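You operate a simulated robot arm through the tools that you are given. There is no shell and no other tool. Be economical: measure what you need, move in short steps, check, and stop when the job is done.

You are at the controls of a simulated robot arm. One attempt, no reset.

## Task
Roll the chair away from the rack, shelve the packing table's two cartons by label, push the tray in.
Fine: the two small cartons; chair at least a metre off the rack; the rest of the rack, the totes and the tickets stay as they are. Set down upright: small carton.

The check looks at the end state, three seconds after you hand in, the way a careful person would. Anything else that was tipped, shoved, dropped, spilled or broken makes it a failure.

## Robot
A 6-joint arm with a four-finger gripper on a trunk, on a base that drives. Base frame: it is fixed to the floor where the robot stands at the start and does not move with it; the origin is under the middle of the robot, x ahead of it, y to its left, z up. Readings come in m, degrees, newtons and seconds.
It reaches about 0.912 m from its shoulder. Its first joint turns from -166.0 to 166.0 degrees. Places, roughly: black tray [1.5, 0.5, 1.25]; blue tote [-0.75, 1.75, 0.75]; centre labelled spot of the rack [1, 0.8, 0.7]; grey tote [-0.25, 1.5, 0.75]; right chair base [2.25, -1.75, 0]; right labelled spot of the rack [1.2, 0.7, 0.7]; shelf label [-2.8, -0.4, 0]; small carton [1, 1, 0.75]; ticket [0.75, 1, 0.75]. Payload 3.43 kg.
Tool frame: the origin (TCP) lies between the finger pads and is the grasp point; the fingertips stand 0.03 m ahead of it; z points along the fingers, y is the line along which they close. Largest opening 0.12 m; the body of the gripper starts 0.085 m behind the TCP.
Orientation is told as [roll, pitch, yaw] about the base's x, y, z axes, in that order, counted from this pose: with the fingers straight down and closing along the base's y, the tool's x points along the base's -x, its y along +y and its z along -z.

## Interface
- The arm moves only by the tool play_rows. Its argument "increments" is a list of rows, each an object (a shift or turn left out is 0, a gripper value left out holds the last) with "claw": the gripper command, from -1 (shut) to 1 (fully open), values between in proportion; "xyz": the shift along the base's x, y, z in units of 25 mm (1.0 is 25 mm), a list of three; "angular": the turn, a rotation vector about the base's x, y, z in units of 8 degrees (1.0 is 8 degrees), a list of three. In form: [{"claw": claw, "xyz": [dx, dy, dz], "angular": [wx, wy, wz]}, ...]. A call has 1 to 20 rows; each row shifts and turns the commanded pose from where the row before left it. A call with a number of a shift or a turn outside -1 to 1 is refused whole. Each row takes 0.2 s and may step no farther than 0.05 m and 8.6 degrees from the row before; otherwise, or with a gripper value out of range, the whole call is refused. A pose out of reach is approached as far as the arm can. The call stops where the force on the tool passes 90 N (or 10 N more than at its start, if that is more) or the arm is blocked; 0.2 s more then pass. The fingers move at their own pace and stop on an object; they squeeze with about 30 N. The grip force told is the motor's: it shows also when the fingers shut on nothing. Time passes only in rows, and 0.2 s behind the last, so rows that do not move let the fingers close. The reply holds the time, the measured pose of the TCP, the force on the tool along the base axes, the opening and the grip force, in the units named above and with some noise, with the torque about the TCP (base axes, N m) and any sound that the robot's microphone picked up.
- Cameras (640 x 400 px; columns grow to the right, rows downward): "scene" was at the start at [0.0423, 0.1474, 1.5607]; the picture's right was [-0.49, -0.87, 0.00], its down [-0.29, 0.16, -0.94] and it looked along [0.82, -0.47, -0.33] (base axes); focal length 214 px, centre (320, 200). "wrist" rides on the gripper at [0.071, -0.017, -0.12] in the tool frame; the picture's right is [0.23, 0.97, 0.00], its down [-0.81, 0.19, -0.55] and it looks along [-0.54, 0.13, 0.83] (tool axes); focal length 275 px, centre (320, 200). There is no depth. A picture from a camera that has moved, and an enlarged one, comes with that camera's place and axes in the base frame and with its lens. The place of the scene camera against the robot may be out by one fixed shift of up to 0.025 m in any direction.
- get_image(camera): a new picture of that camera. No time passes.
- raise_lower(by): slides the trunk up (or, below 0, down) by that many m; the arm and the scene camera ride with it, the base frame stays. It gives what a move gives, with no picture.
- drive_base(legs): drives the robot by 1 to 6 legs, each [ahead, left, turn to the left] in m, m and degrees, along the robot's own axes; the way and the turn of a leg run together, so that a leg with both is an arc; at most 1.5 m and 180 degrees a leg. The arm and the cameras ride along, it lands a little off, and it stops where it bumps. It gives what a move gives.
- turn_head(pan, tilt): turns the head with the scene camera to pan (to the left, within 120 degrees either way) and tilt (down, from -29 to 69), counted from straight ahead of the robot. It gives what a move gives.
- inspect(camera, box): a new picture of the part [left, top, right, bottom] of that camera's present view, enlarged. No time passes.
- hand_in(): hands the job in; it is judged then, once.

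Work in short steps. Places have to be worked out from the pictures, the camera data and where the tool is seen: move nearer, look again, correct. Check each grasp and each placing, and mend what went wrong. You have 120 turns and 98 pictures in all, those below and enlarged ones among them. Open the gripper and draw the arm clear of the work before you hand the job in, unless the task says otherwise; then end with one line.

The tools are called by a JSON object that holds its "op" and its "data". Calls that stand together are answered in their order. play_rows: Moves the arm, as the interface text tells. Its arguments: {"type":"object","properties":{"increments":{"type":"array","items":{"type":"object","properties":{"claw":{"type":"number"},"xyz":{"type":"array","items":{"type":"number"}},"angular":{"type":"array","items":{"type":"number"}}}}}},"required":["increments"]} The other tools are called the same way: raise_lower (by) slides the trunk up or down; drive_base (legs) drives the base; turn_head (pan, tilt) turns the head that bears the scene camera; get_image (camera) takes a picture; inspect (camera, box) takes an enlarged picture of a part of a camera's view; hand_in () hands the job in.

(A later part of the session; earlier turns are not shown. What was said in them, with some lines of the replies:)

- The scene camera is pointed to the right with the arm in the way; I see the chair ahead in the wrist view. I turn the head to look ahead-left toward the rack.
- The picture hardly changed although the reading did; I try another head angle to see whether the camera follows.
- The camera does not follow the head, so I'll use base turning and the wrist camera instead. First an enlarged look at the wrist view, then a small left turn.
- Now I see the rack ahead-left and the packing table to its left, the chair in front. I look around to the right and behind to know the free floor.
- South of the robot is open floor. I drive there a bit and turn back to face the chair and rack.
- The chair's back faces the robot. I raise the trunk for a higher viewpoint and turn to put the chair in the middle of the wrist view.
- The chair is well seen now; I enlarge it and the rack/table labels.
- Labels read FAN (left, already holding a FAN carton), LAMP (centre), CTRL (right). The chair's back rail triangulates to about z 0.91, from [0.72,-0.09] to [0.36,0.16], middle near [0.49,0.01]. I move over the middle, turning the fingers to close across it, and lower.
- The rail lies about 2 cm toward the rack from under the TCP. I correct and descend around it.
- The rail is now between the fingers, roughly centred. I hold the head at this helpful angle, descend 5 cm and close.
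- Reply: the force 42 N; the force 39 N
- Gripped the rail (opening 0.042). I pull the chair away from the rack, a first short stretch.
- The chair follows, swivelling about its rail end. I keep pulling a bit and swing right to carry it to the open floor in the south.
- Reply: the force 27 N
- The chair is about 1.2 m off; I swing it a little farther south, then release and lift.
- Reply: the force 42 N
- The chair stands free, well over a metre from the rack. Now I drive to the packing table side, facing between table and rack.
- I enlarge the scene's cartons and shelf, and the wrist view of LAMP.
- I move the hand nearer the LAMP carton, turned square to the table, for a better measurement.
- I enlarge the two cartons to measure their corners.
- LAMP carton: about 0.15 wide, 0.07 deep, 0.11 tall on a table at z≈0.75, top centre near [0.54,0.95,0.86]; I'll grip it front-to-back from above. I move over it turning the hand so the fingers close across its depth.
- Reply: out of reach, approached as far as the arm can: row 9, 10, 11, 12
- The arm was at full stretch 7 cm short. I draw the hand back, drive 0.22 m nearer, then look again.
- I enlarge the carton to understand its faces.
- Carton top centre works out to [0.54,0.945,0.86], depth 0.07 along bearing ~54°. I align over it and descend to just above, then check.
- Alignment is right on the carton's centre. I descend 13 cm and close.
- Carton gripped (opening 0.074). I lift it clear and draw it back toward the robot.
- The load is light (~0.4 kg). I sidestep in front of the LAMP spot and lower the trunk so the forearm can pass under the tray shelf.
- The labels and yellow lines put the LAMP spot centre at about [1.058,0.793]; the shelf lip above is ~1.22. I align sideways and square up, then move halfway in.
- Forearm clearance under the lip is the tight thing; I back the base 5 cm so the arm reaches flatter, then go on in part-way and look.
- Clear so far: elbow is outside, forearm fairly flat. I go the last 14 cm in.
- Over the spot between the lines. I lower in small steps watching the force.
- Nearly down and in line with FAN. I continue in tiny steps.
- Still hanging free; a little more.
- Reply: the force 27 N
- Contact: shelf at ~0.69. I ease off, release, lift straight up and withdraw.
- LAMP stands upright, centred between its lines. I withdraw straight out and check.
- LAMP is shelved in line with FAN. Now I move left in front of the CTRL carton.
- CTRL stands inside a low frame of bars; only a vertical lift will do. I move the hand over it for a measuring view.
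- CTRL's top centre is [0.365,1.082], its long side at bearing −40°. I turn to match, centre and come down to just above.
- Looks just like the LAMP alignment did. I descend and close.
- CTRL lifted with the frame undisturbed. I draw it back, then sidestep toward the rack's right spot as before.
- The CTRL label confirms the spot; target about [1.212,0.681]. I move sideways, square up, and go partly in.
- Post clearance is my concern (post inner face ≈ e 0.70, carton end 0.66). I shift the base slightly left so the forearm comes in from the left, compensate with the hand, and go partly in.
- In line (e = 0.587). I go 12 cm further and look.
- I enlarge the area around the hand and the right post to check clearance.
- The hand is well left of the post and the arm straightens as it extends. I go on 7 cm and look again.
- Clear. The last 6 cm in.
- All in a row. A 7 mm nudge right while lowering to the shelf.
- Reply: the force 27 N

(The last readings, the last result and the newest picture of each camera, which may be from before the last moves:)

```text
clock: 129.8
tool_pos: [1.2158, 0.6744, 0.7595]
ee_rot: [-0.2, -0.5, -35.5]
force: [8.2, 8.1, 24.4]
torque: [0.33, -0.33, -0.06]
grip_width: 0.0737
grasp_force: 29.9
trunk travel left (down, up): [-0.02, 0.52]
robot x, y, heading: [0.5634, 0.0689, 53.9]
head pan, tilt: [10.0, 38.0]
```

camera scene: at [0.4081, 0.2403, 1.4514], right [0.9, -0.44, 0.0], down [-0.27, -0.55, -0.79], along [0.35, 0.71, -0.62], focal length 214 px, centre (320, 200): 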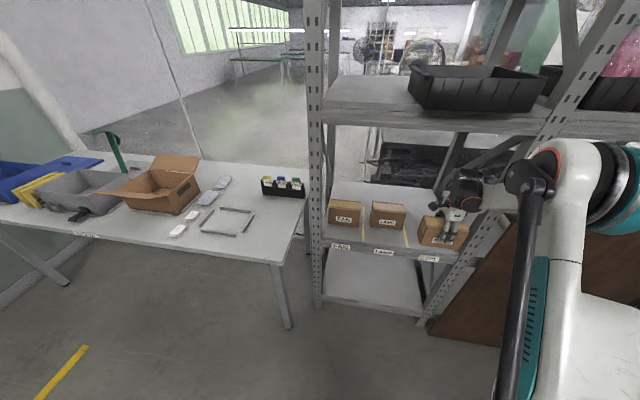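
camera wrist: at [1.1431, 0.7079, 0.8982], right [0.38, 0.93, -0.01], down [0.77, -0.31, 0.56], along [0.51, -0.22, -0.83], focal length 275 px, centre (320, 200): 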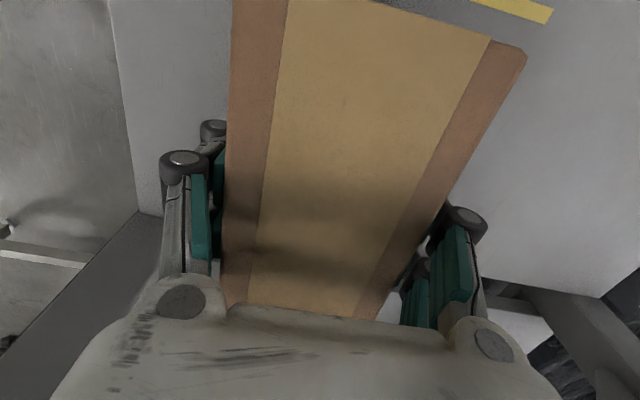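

It touches the shelf. I ease off, release, lift and withdraw.

{"op": "play_rows", "data": {"increments": [{"xyz": [0, 0, 0.08]}, {"claw": 0.5}, {"claw": 1}, {"claw": 1}, {"xyz": [0, 0, 0.6]}, {"xyz": [0, 0, 0.8]}, {"xyz": [0, 0, 0.8]}, {"xyz": [0, 0, 0.8]}, {"xyz": [0, 0, 0.7]}]}}

{"op": "play_rows", "data": {"increments": [{"xyz": [-0.58, -0.81, 0]}, {"xyz": [-0.58, -0.81, 0]}, {"xyz": [-0.58, -0.81, 0]}, {"xyz": [-0.58, -0.81, 0]}, {"xyz": [-0.58, -0.81, 0]}, {"xyz": [-0.58, -0.81, 0]}, {"xyz": [-0.58, -0.81, 0]}, {"xyz": [-0.58, -0.81, 0]}, {"xyz": [-0.58, -0.81, 0]}, {"xyz": [-0.58, -0.81, 0]}, {"xyz": [-0.58, -0.81, 0]}, {"xyz": [-0.58, -0.81, 0]}, {"xyz": [-0.58, -0.81, 0]}, {"xyz": [-0.58, -0.81, 0]}, {"xyz": [-0.58, -0.81, 0]}, {"xyz": [-0.58, -0.81, 0]}]}}

{"op": "get_image", "data": {"camera": "scene"}}

```text
clock: 131.8
tool_pos: [1.2168, 0.6755, 0.854]
ee_rot: [-0.3, -0.3, -35.7]
force: [0.4, 0.3, 0.0]
torque: [-0.03, 0.01, 0.03]
grip_width: 0.1202
grasp_force: 0.1
trunk travel left (down, up): [-0.02, 0.52]
robot x, y, heading: [0.56, 0.0692, 53.9]
head pan, tilt: [10.0, 38.0]
```

```text
clock: 135.2
tool_pos: [0.9836, 0.3528, 0.8528]
ee_rot: [-0.3, -0.3, -35.5]
force: [0.9, -0.2, -1.3]
torque: [-0.01, 0.03, 0.02]
grip_width: 0.1197
grasp_force: 0.1
trunk travel left (down, up): [-0.02, 0.52]
robot x, y, heading: [0.5639, 0.0643, 54.0]
head pan, tilt: [10.0, 38.0]
```

```text
26 pictures are left
camera scene: at [0.4079, 0.2402, 1.4514], right [0.9, -0.44, 0.0], down [-0.27, -0.55, -0.79], along [0.35, 0.71, -0.62], focal length 214 px, centre (320, 200)
```

scene: 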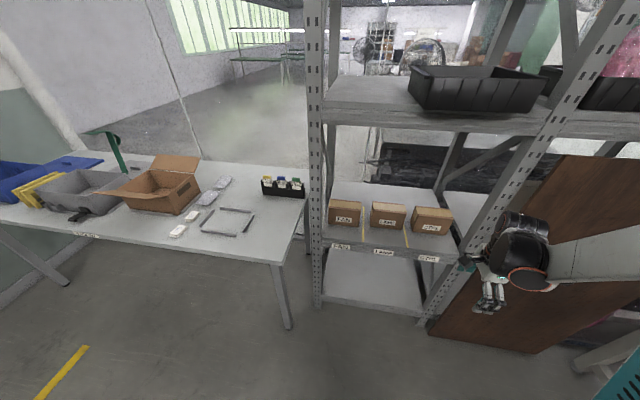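

Both cartons are shelved by label. Now the tray: I raise the trunk and back off a little to view the tray shelf.

{"op": "raise_lower", "data": {"by": 0.45}}

{"op": "drive_base", "data": {"legs": [[-0.2, 0, 0]]}}

{"op": "turn_head", "data": {"pan": -8, "tilt": 36}}

{"op": "get_image", "data": {"camera": "scene"}}

```text
refused: 0.45 is not a number from -0.4 to 0.4
```

```text
clock: 136.8
tool_pos: [0.8671, 0.1935, 0.853]
ee_rot: [-0.4, -0.4, -35.4]
force: [0.1, 0.9, -0.5]
torque: [-0.01, 0.02, 0.0]
grip_width: 0.12
grasp_force: 0.1
trunk travel left (down, up): [-0.02, 0.52]
robot x, y, heading: [0.4469, -0.0938, 53.8]
head pan, tilt: [10.0, 38.0]
```

```text
clock: 137.6
tool_pos: [0.8665, 0.193, 0.8528]
ee_rot: [-0.3, -0.3, -35.5]
force: [-1.4, -0.1, -0.3]
torque: [-0.03, -0.03, 0.02]
grip_width: 0.1202
grasp_force: 0.1
trunk travel left (down, up): [-0.02, 0.52]
robot x, y, heading: [0.4466, -0.0934, 53.7]
head pan, tilt: [-8.0, 36.0]
```

```text
25 pictures are left
camera scene: at [0.3134, 0.0652, 1.4544], right [0.72, -0.7, 0.0], down [-0.41, -0.42, -0.81], along [0.56, 0.58, -0.59], focal length 214 px, centre (320, 200)
```

scene: 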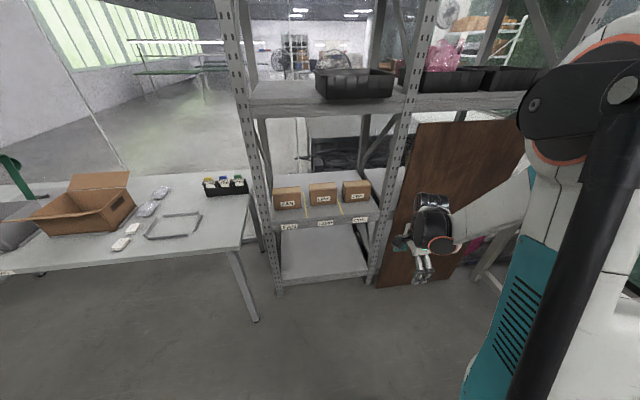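

The head works now. I raise the trunk 0.4 m for a look down on the tray shelf.

{"op": "raise_lower", "data": {"by": 0.4}}

{"op": "get_image", "data": {"camera": "scene"}}

{"op": "get_image", "data": {"camera": "wrist"}}

```text
clock: 141.4
tool_pos: [0.8654, 0.192, 1.2524]
ee_rot: [-0.3, -0.3, -35.5]
force: [0.4, 0.2, -0.6]
torque: [-0.02, 0.0, 0.02]
grip_width: 0.12
grasp_force: 0.0
trunk travel left (down, up): [-0.42, 0.12]
robot x, y, heading: [0.4461, -0.0911, 53.9]
head pan, tilt: [-8.0, 36.0]
```

```text
24 pictures are left
camera scene: at [0.3136, 0.0653, 1.8544], right [0.72, -0.7, 0.0], down [-0.41, -0.42, -0.81], along [0.56, 0.58, -0.59], focal length 214 px, centre (320, 200)
```

scene: 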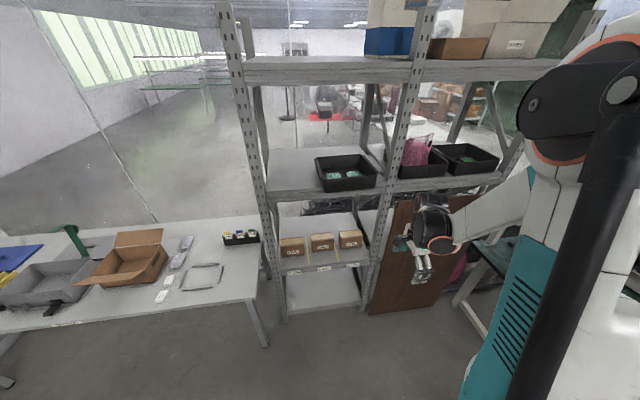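

```text
23 pictures are left
camera wrist: at [0.7989, 0.2203, 1.3729], right [0.38, 0.93, -0.01], down [0.77, -0.31, 0.56], along [0.51, -0.22, -0.83], focal length 275 px, centre (320, 200)
```

wrist: 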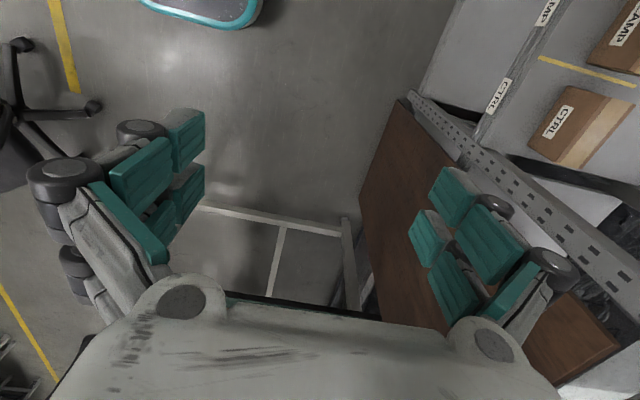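

{"op": "inspect", "data": {"camera": "scene", "box": [240, 100, 540, 290]}}

```text
2.11 times, centred on (390, 195) of scene
camera zoom: at [0.3136, 0.0653, 1.8544], right [0.72, -0.7, 0.0], down [-0.41, -0.42, -0.81], along [0.56, 0.58, -0.59], focal length 452 px, centre (173, 210)
```

zoom: 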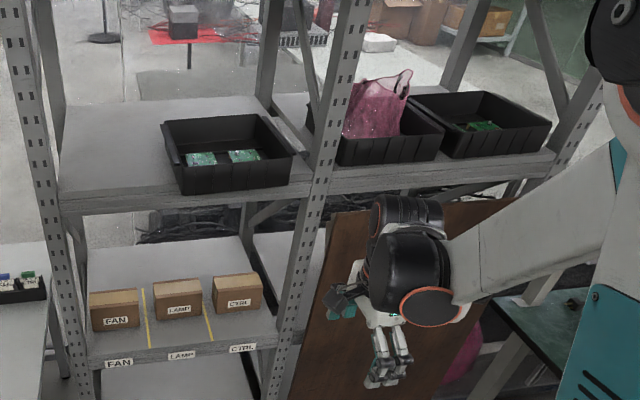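

The left-bay tray overhangs the shelf edge by ~5 cm; the two right-bay trays sit ~1.5 cm behind the edge. I drive a bit nearer and bring the hand, fingers spread along the shelf, in front of that tray.

{"op": "drive_base", "data": {"legs": [[0.15, 0, 0]]}}

{"op": "play_rows", "data": {"increments": [{"claw": 1, "xyz": [0, 0.2, 0.28], "angular": [0, 0, 0.944]}, {"xyz": [0, 0.2, 0.28], "angular": [0, 0, 0.944]}, {"xyz": [0, 0.2, 0.28], "angular": [0, 0, 0.944]}, {"xyz": [0, 0.2, 0.28], "angular": [0, 0, 0.944]}, {"xyz": [0, 0.2, 0.28], "angular": [0, 0, 0.944]}, {"xyz": [0, 0.2, 0.28], "angular": [0, 0, 0.944]}, {"xyz": [0, 0.2, 0.28], "angular": [0, 0, 0.944]}, {"xyz": [0, 0.2, 0.28], "angular": [0, 0, 0.944]}, {"xyz": [0, 0.2, 0.28], "angular": [0, 0, 0.944]}, {"xyz": [0, 0.2, 0.28], "angular": [0, 0, 0.944]}, {"xyz": [0, 0.2, 0.28], "angular": [0, 0, 0.944]}, {"xyz": [0, 0.2, 0.28], "angular": [0, 0, 0.944]}]}}

{"op": "get_image", "data": {"camera": "wrist"}}

{"op": "get_image", "data": {"camera": "scene"}}

```text
clock: 142.8
tool_pos: [0.9577, 0.3154, 1.2509]
ee_rot: [-0.4, -0.3, -35.5]
force: [0.8, 0.4, -0.7]
torque: [-0.01, 0.07, 0.0]
grip_width: 0.12
grasp_force: 0.1
trunk travel left (down, up): [-0.42, 0.12]
robot x, y, heading: [0.5344, 0.033, 53.9]
head pan, tilt: [-8.0, 36.0]
```

```text
clock: 145.4
tool_pos: [0.9554, 0.3734, 1.3363]
ee_rot: [-0.3, -0.2, 55.2]
force: [1.1, 1.1, -0.3]
torque: [0.0, -0.02, -0.01]
grip_width: 0.1198
grasp_force: 0.0
trunk travel left (down, up): [-0.42, 0.12]
robot x, y, heading: [0.5363, 0.0282, 53.9]
head pan, tilt: [-8.0, 36.0]
```

```text
21 pictures are left
camera wrist: at [0.9275, 0.305, 1.4569], right [-0.93, 0.37, -0.01], down [0.3, 0.77, 0.56], along [0.21, 0.52, -0.83], focal length 275 px, centre (320, 200)
```

wrist: 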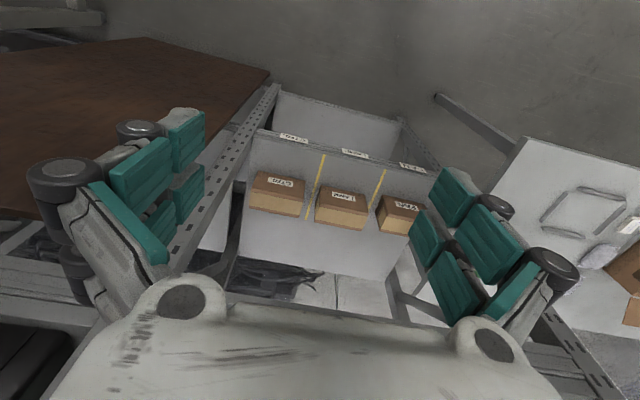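

```text
20 pictures are left
camera scene: at [0.4024, 0.187, 1.8544], right [0.72, -0.7, 0.0], down [-0.41, -0.42, -0.81], along [0.56, 0.58, -0.59], focal length 214 px, centre (320, 200)
```

scene: 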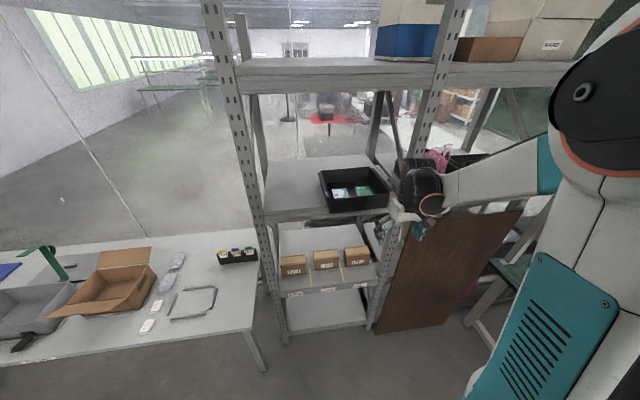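

I shift to the tray's middle and approach to a few cm from its front, with the tips at z≈1.32.

{"op": "play_rows", "data": {"increments": [{"claw": 1, "xyz": [-0.66, 0.47, 0.2]}, {"xyz": [-0.66, 0.47, 0.2]}, {"xyz": [-0.66, 0.47, 0.2]}, {"xyz": [0.58, 0.81, 0]}, {"xyz": [0.58, 0.81, 0]}, {"xyz": [0.58, 0.81, 0]}, {"xyz": [0.58, 0.81, 0]}, {"xyz": [0.58, 0.81, 0]}]}}

{"op": "get_image", "data": {"camera": "wrist"}}

{"op": "inspect", "data": {"camera": "scene", "box": [260, 110, 500, 270]}}

```text
clock: 147.2
tool_pos: [0.9808, 0.5122, 1.3511]
ee_rot: [-0.3, -0.3, 55.1]
force: [0.2, 0.5, -0.3]
torque: [-0.04, 0.02, 0.03]
grip_width: 0.1199
grasp_force: 0.0
trunk travel left (down, up): [-0.42, 0.12]
robot x, y, heading: [0.5317, 0.0294, 53.7]
head pan, tilt: [-8.0, 36.0]
```

```text
19 pictures are left
camera wrist: at [0.9525, 0.4426, 1.4711], right [-0.93, 0.37, -0.01], down [0.3, 0.77, 0.56], along [0.21, 0.51, -0.83], focal length 275 px, centre (320, 200)
```

wrist: 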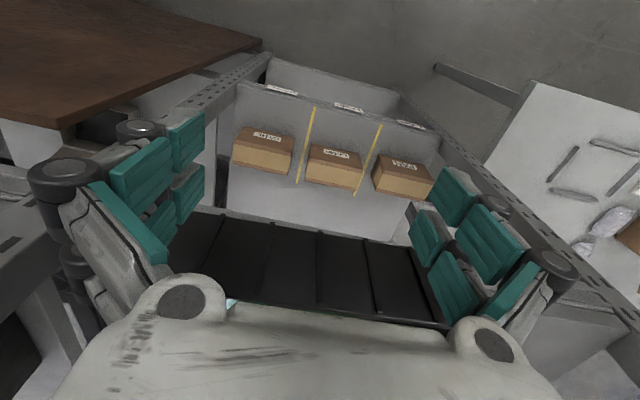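

```text
2.50 times, centred on (380, 190) of scene
camera zoom: at [0.4036, 0.1883, 1.8543], right [0.72, -0.7, 0.0], down [-0.41, -0.42, -0.81], along [0.56, 0.58, -0.59], focal length 536 px, centre (170, 225)
```

zoom: 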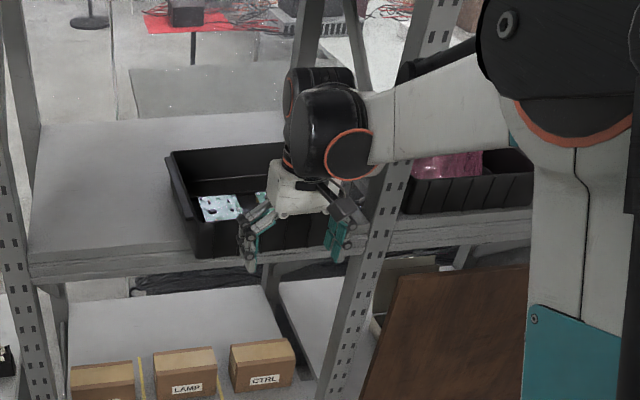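

The tray's front is ~5 cm ahead and I'm centred on it. I advance to contact gently.

{"op": "play_rows", "data": {"increments": [{"xyz": [0.47, 0.65, 0]}, {"xyz": [0.47, 0.65, 0]}, {"xyz": [0.35, 0.49, 0]}, {"xyz": [0.24, 0.33, 0]}]}}

{"op": "inspect", "data": {"camera": "scene", "box": [260, 110, 500, 270]}}

```text
clock: 148.2
tool_pos: [1.0174, 0.5643, 1.3515]
ee_rot: [-0.4, -0.4, 55.1]
force: [-0.2, -0.1, -0.2]
torque: [0.01, 0.04, 0.01]
grip_width: 0.12
grasp_force: 0.1
trunk travel left (down, up): [-0.42, 0.12]
robot x, y, heading: [0.5323, 0.0285, 54.0]
head pan, tilt: [-8.0, 36.0]
```

```text
2.50 times, centred on (380, 190) of scene
camera zoom: at [0.4026, 0.187, 1.8544], right [0.72, -0.7, 0.0], down [-0.41, -0.42, -0.81], along [0.56, 0.58, -0.59], focal length 536 px, centre (170, 225)
```

zoom: 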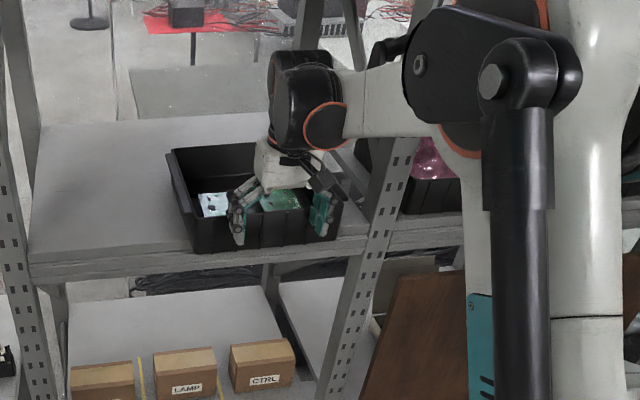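

Touching or nearly so. I push in 4 cm slowly and look.

{"op": "play_rows", "data": {"increments": [{"xyz": [0.19, 0.26, 0]}, {"xyz": [0.19, 0.26, 0]}, {"xyz": [0.19, 0.26, 0]}, {"xyz": [0.19, 0.26, 0]}, {"xyz": [0.19, 0.26, 0]}]}}

{"op": "inspect", "data": {"camera": "scene", "box": [260, 110, 500, 270]}}

{"op": "get_image", "data": {"camera": "wrist"}}

```text
clock: 149.4
tool_pos: [1.0417, 0.5962, 1.3501]
ee_rot: [-0.3, -0.3, 55.0]
force: [0.9, -1.0, 0.4]
torque: [0.01, 0.02, -0.02]
grip_width: 0.1196
grasp_force: 0.0
trunk travel left (down, up): [-0.42, 0.12]
robot x, y, heading: [0.5316, 0.0293, 54.0]
head pan, tilt: [-8.0, 36.0]
```

```text
2.50 times, centred on (380, 190) of scene
camera zoom: at [0.4026, 0.1871, 1.8544], right [0.72, -0.7, 0.0], down [-0.41, -0.42, -0.81], along [0.56, 0.58, -0.59], focal length 536 px, centre (170, 225)
```

zoom: 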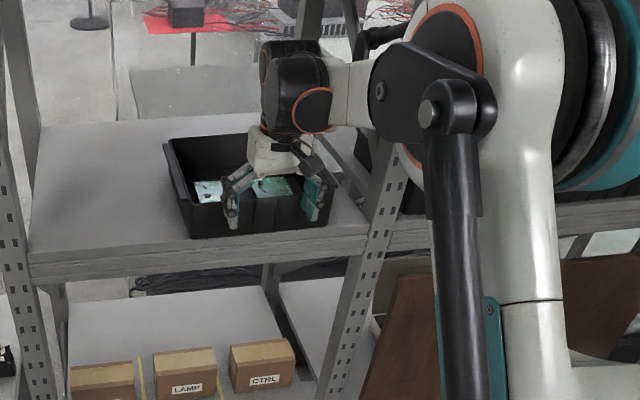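

```text
15 pictures are left
camera wrist: at [1.0137, 0.5273, 1.4718], right [-0.93, 0.37, -0.01], down [0.3, 0.77, 0.56], along [0.21, 0.51, -0.83], focal length 275 px, centre (320, 200)
```

wrist: 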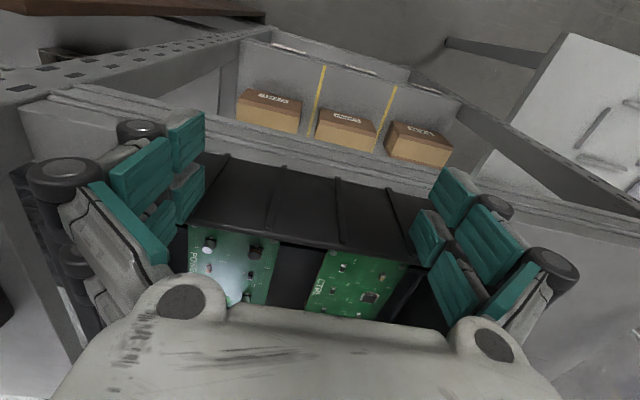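

The tray is now just inside the edge; the neighbours are ~1.5 cm deeper. I push that much more.

{"op": "play_rows", "data": {"increments": [{"xyz": [0.17, 0.24, 0]}, {"xyz": [0.17, 0.24, 0]}, {"xyz": [0, 0, 0]}]}}

{"op": "play_rows", "data": {"increments": [{"xyz": [-0.3, -0.42, 0]}, {"xyz": [-0.58, -0.81, 0]}, {"xyz": [-0.58, -0.81, 0]}, {"xyz": [-0.58, -0.81, 0]}, {"xyz": [-0.58, -0.81, 0]}, {"xyz": [-0.58, -0.81, 0]}, {"xyz": [-0.58, -0.81, 0]}, {"xyz": [-0.58, -0.81, 0]}, {"xyz": [-0.58, -0.81, 0]}, {"xyz": [-0.58, -0.81, 0]}, {"xyz": [-0.58, -0.81, 0]}]}}

{"op": "drive_base", "data": {"legs": [[-0.2, 0, 0]]}}

{"op": "get_image", "data": {"camera": "scene"}}

{"op": "inspect", "data": {"camera": "scene", "box": [240, 100, 540, 290]}}

```text
clock: 150.2
tool_pos: [1.0496, 0.6077, 1.3511]
ee_rot: [-0.2, -0.3, 55.1]
force: [-0.6, -0.8, 0.8]
torque: [-0.03, -0.03, -0.03]
grip_width: 0.1201
grasp_force: 0.1
trunk travel left (down, up): [-0.42, 0.12]
robot x, y, heading: [0.5353, 0.0334, 53.9]
head pan, tilt: [-8.0, 36.0]
```

```text
clock: 152.6
tool_pos: [0.8962, 0.3939, 1.3516]
ee_rot: [-0.2, -0.4, 55.1]
force: [-0.5, -0.5, -0.1]
torque: [0.0, -0.04, 0.02]
grip_width: 0.1199
grasp_force: 0.1
trunk travel left (down, up): [-0.42, 0.12]
robot x, y, heading: [0.5312, 0.0288, 54.0]
head pan, tilt: [-8.0, 36.0]
```

```text
clock: 154.2
tool_pos: [0.7781, 0.232, 1.3519]
ee_rot: [-0.3, -0.4, 55.0]
force: [0.3, -1.9, 0.6]
torque: [0.06, 0.0, -0.02]
grip_width: 0.12
grasp_force: 0.0
trunk travel left (down, up): [-0.42, 0.12]
robot x, y, heading: [0.4137, -0.1297, 53.8]
head pan, tilt: [-8.0, 36.0]
```

```text
14 pictures are left
camera scene: at [0.2829, 0.0234, 1.8546], right [0.72, -0.7, 0.0], down [-0.41, -0.42, -0.81], along [0.57, 0.58, -0.59], focal length 214 px, centre (320, 200)
```

scene: 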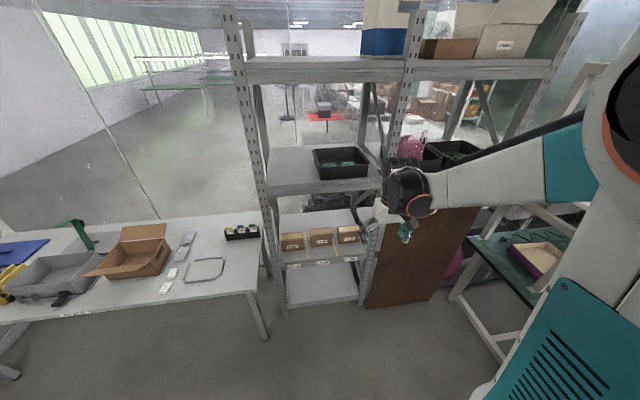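

```text
2.11 times, centred on (390, 195) of scene
camera zoom: at [0.2829, 0.0234, 1.8546], right [0.72, -0.7, 0.0], down [-0.41, -0.42, -0.81], along [0.57, 0.58, -0.59], focal length 452 px, centre (173, 210)
```

zoom: 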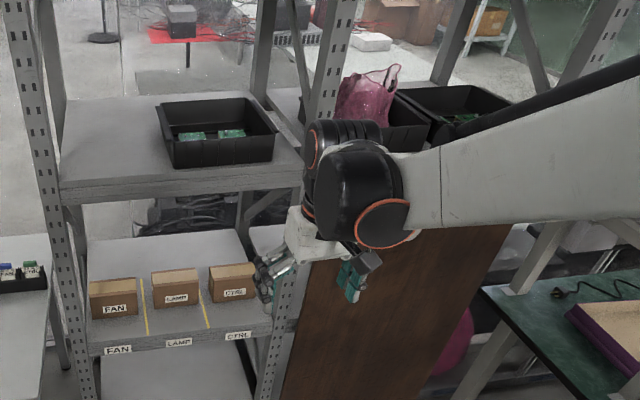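

Tray is in, cartons in order. I check the chair with the head turned right, while drawing the arm in.

{"op": "turn_head", "data": {"pan": -110, "tilt": 35}}

{"op": "get_image", "data": {"camera": "scene"}}

{"op": "get_image", "data": {"camera": "wrist"}}

```text
clock: 156.0
tool_pos: [0.7802, 0.2322, 1.3522]
ee_rot: [-0.4, -0.2, 55.0]
force: [0.6, 0.4, 0.9]
torque: [0.02, -0.01, -0.01]
grip_width: 0.1197
grasp_force: 0.0
trunk travel left (down, up): [-0.42, 0.12]
robot x, y, heading: [0.4145, -0.1319, 53.6]
head pan, tilt: [-110.0, 35.0]
```

```text
12 pictures are left
camera scene: at [0.2721, -0.1105, 1.856], right [-0.83, -0.56, 0.0], down [-0.32, 0.48, -0.82], along [0.46, -0.68, -0.57], focal length 214 px, centre (320, 200)
```

scene: 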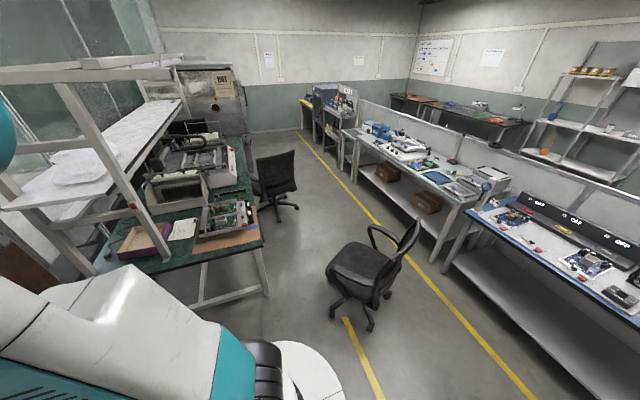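

```text
11 pictures are left
camera wrist: at [0.7517, 0.1641, 1.4722], right [-0.93, 0.37, -0.01], down [0.3, 0.77, 0.56], along [0.21, 0.51, -0.83], focal length 275 px, centre (320, 200)
```

wrist: 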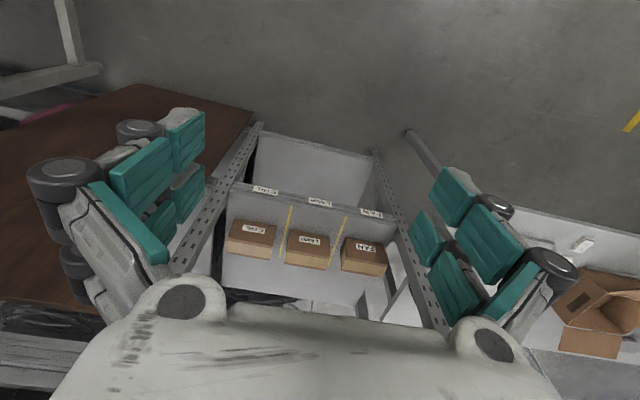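

The chair stands upright about 1.4 m off the rack, the cartons sit by their labels, the tray is in, and the gripper is open and clear. I hand in.

{"op": "hand_in", "data": {}}

```text
The job is handed in.
```

The chair is rolled clear, roughly 1.4 m from the rack; the LAMP and CTRL cartons stand upright at their labels; and the overhanging left-bay tray is pushed in about level with its neighbours. The job is handed in, but I have no result from the check yet.
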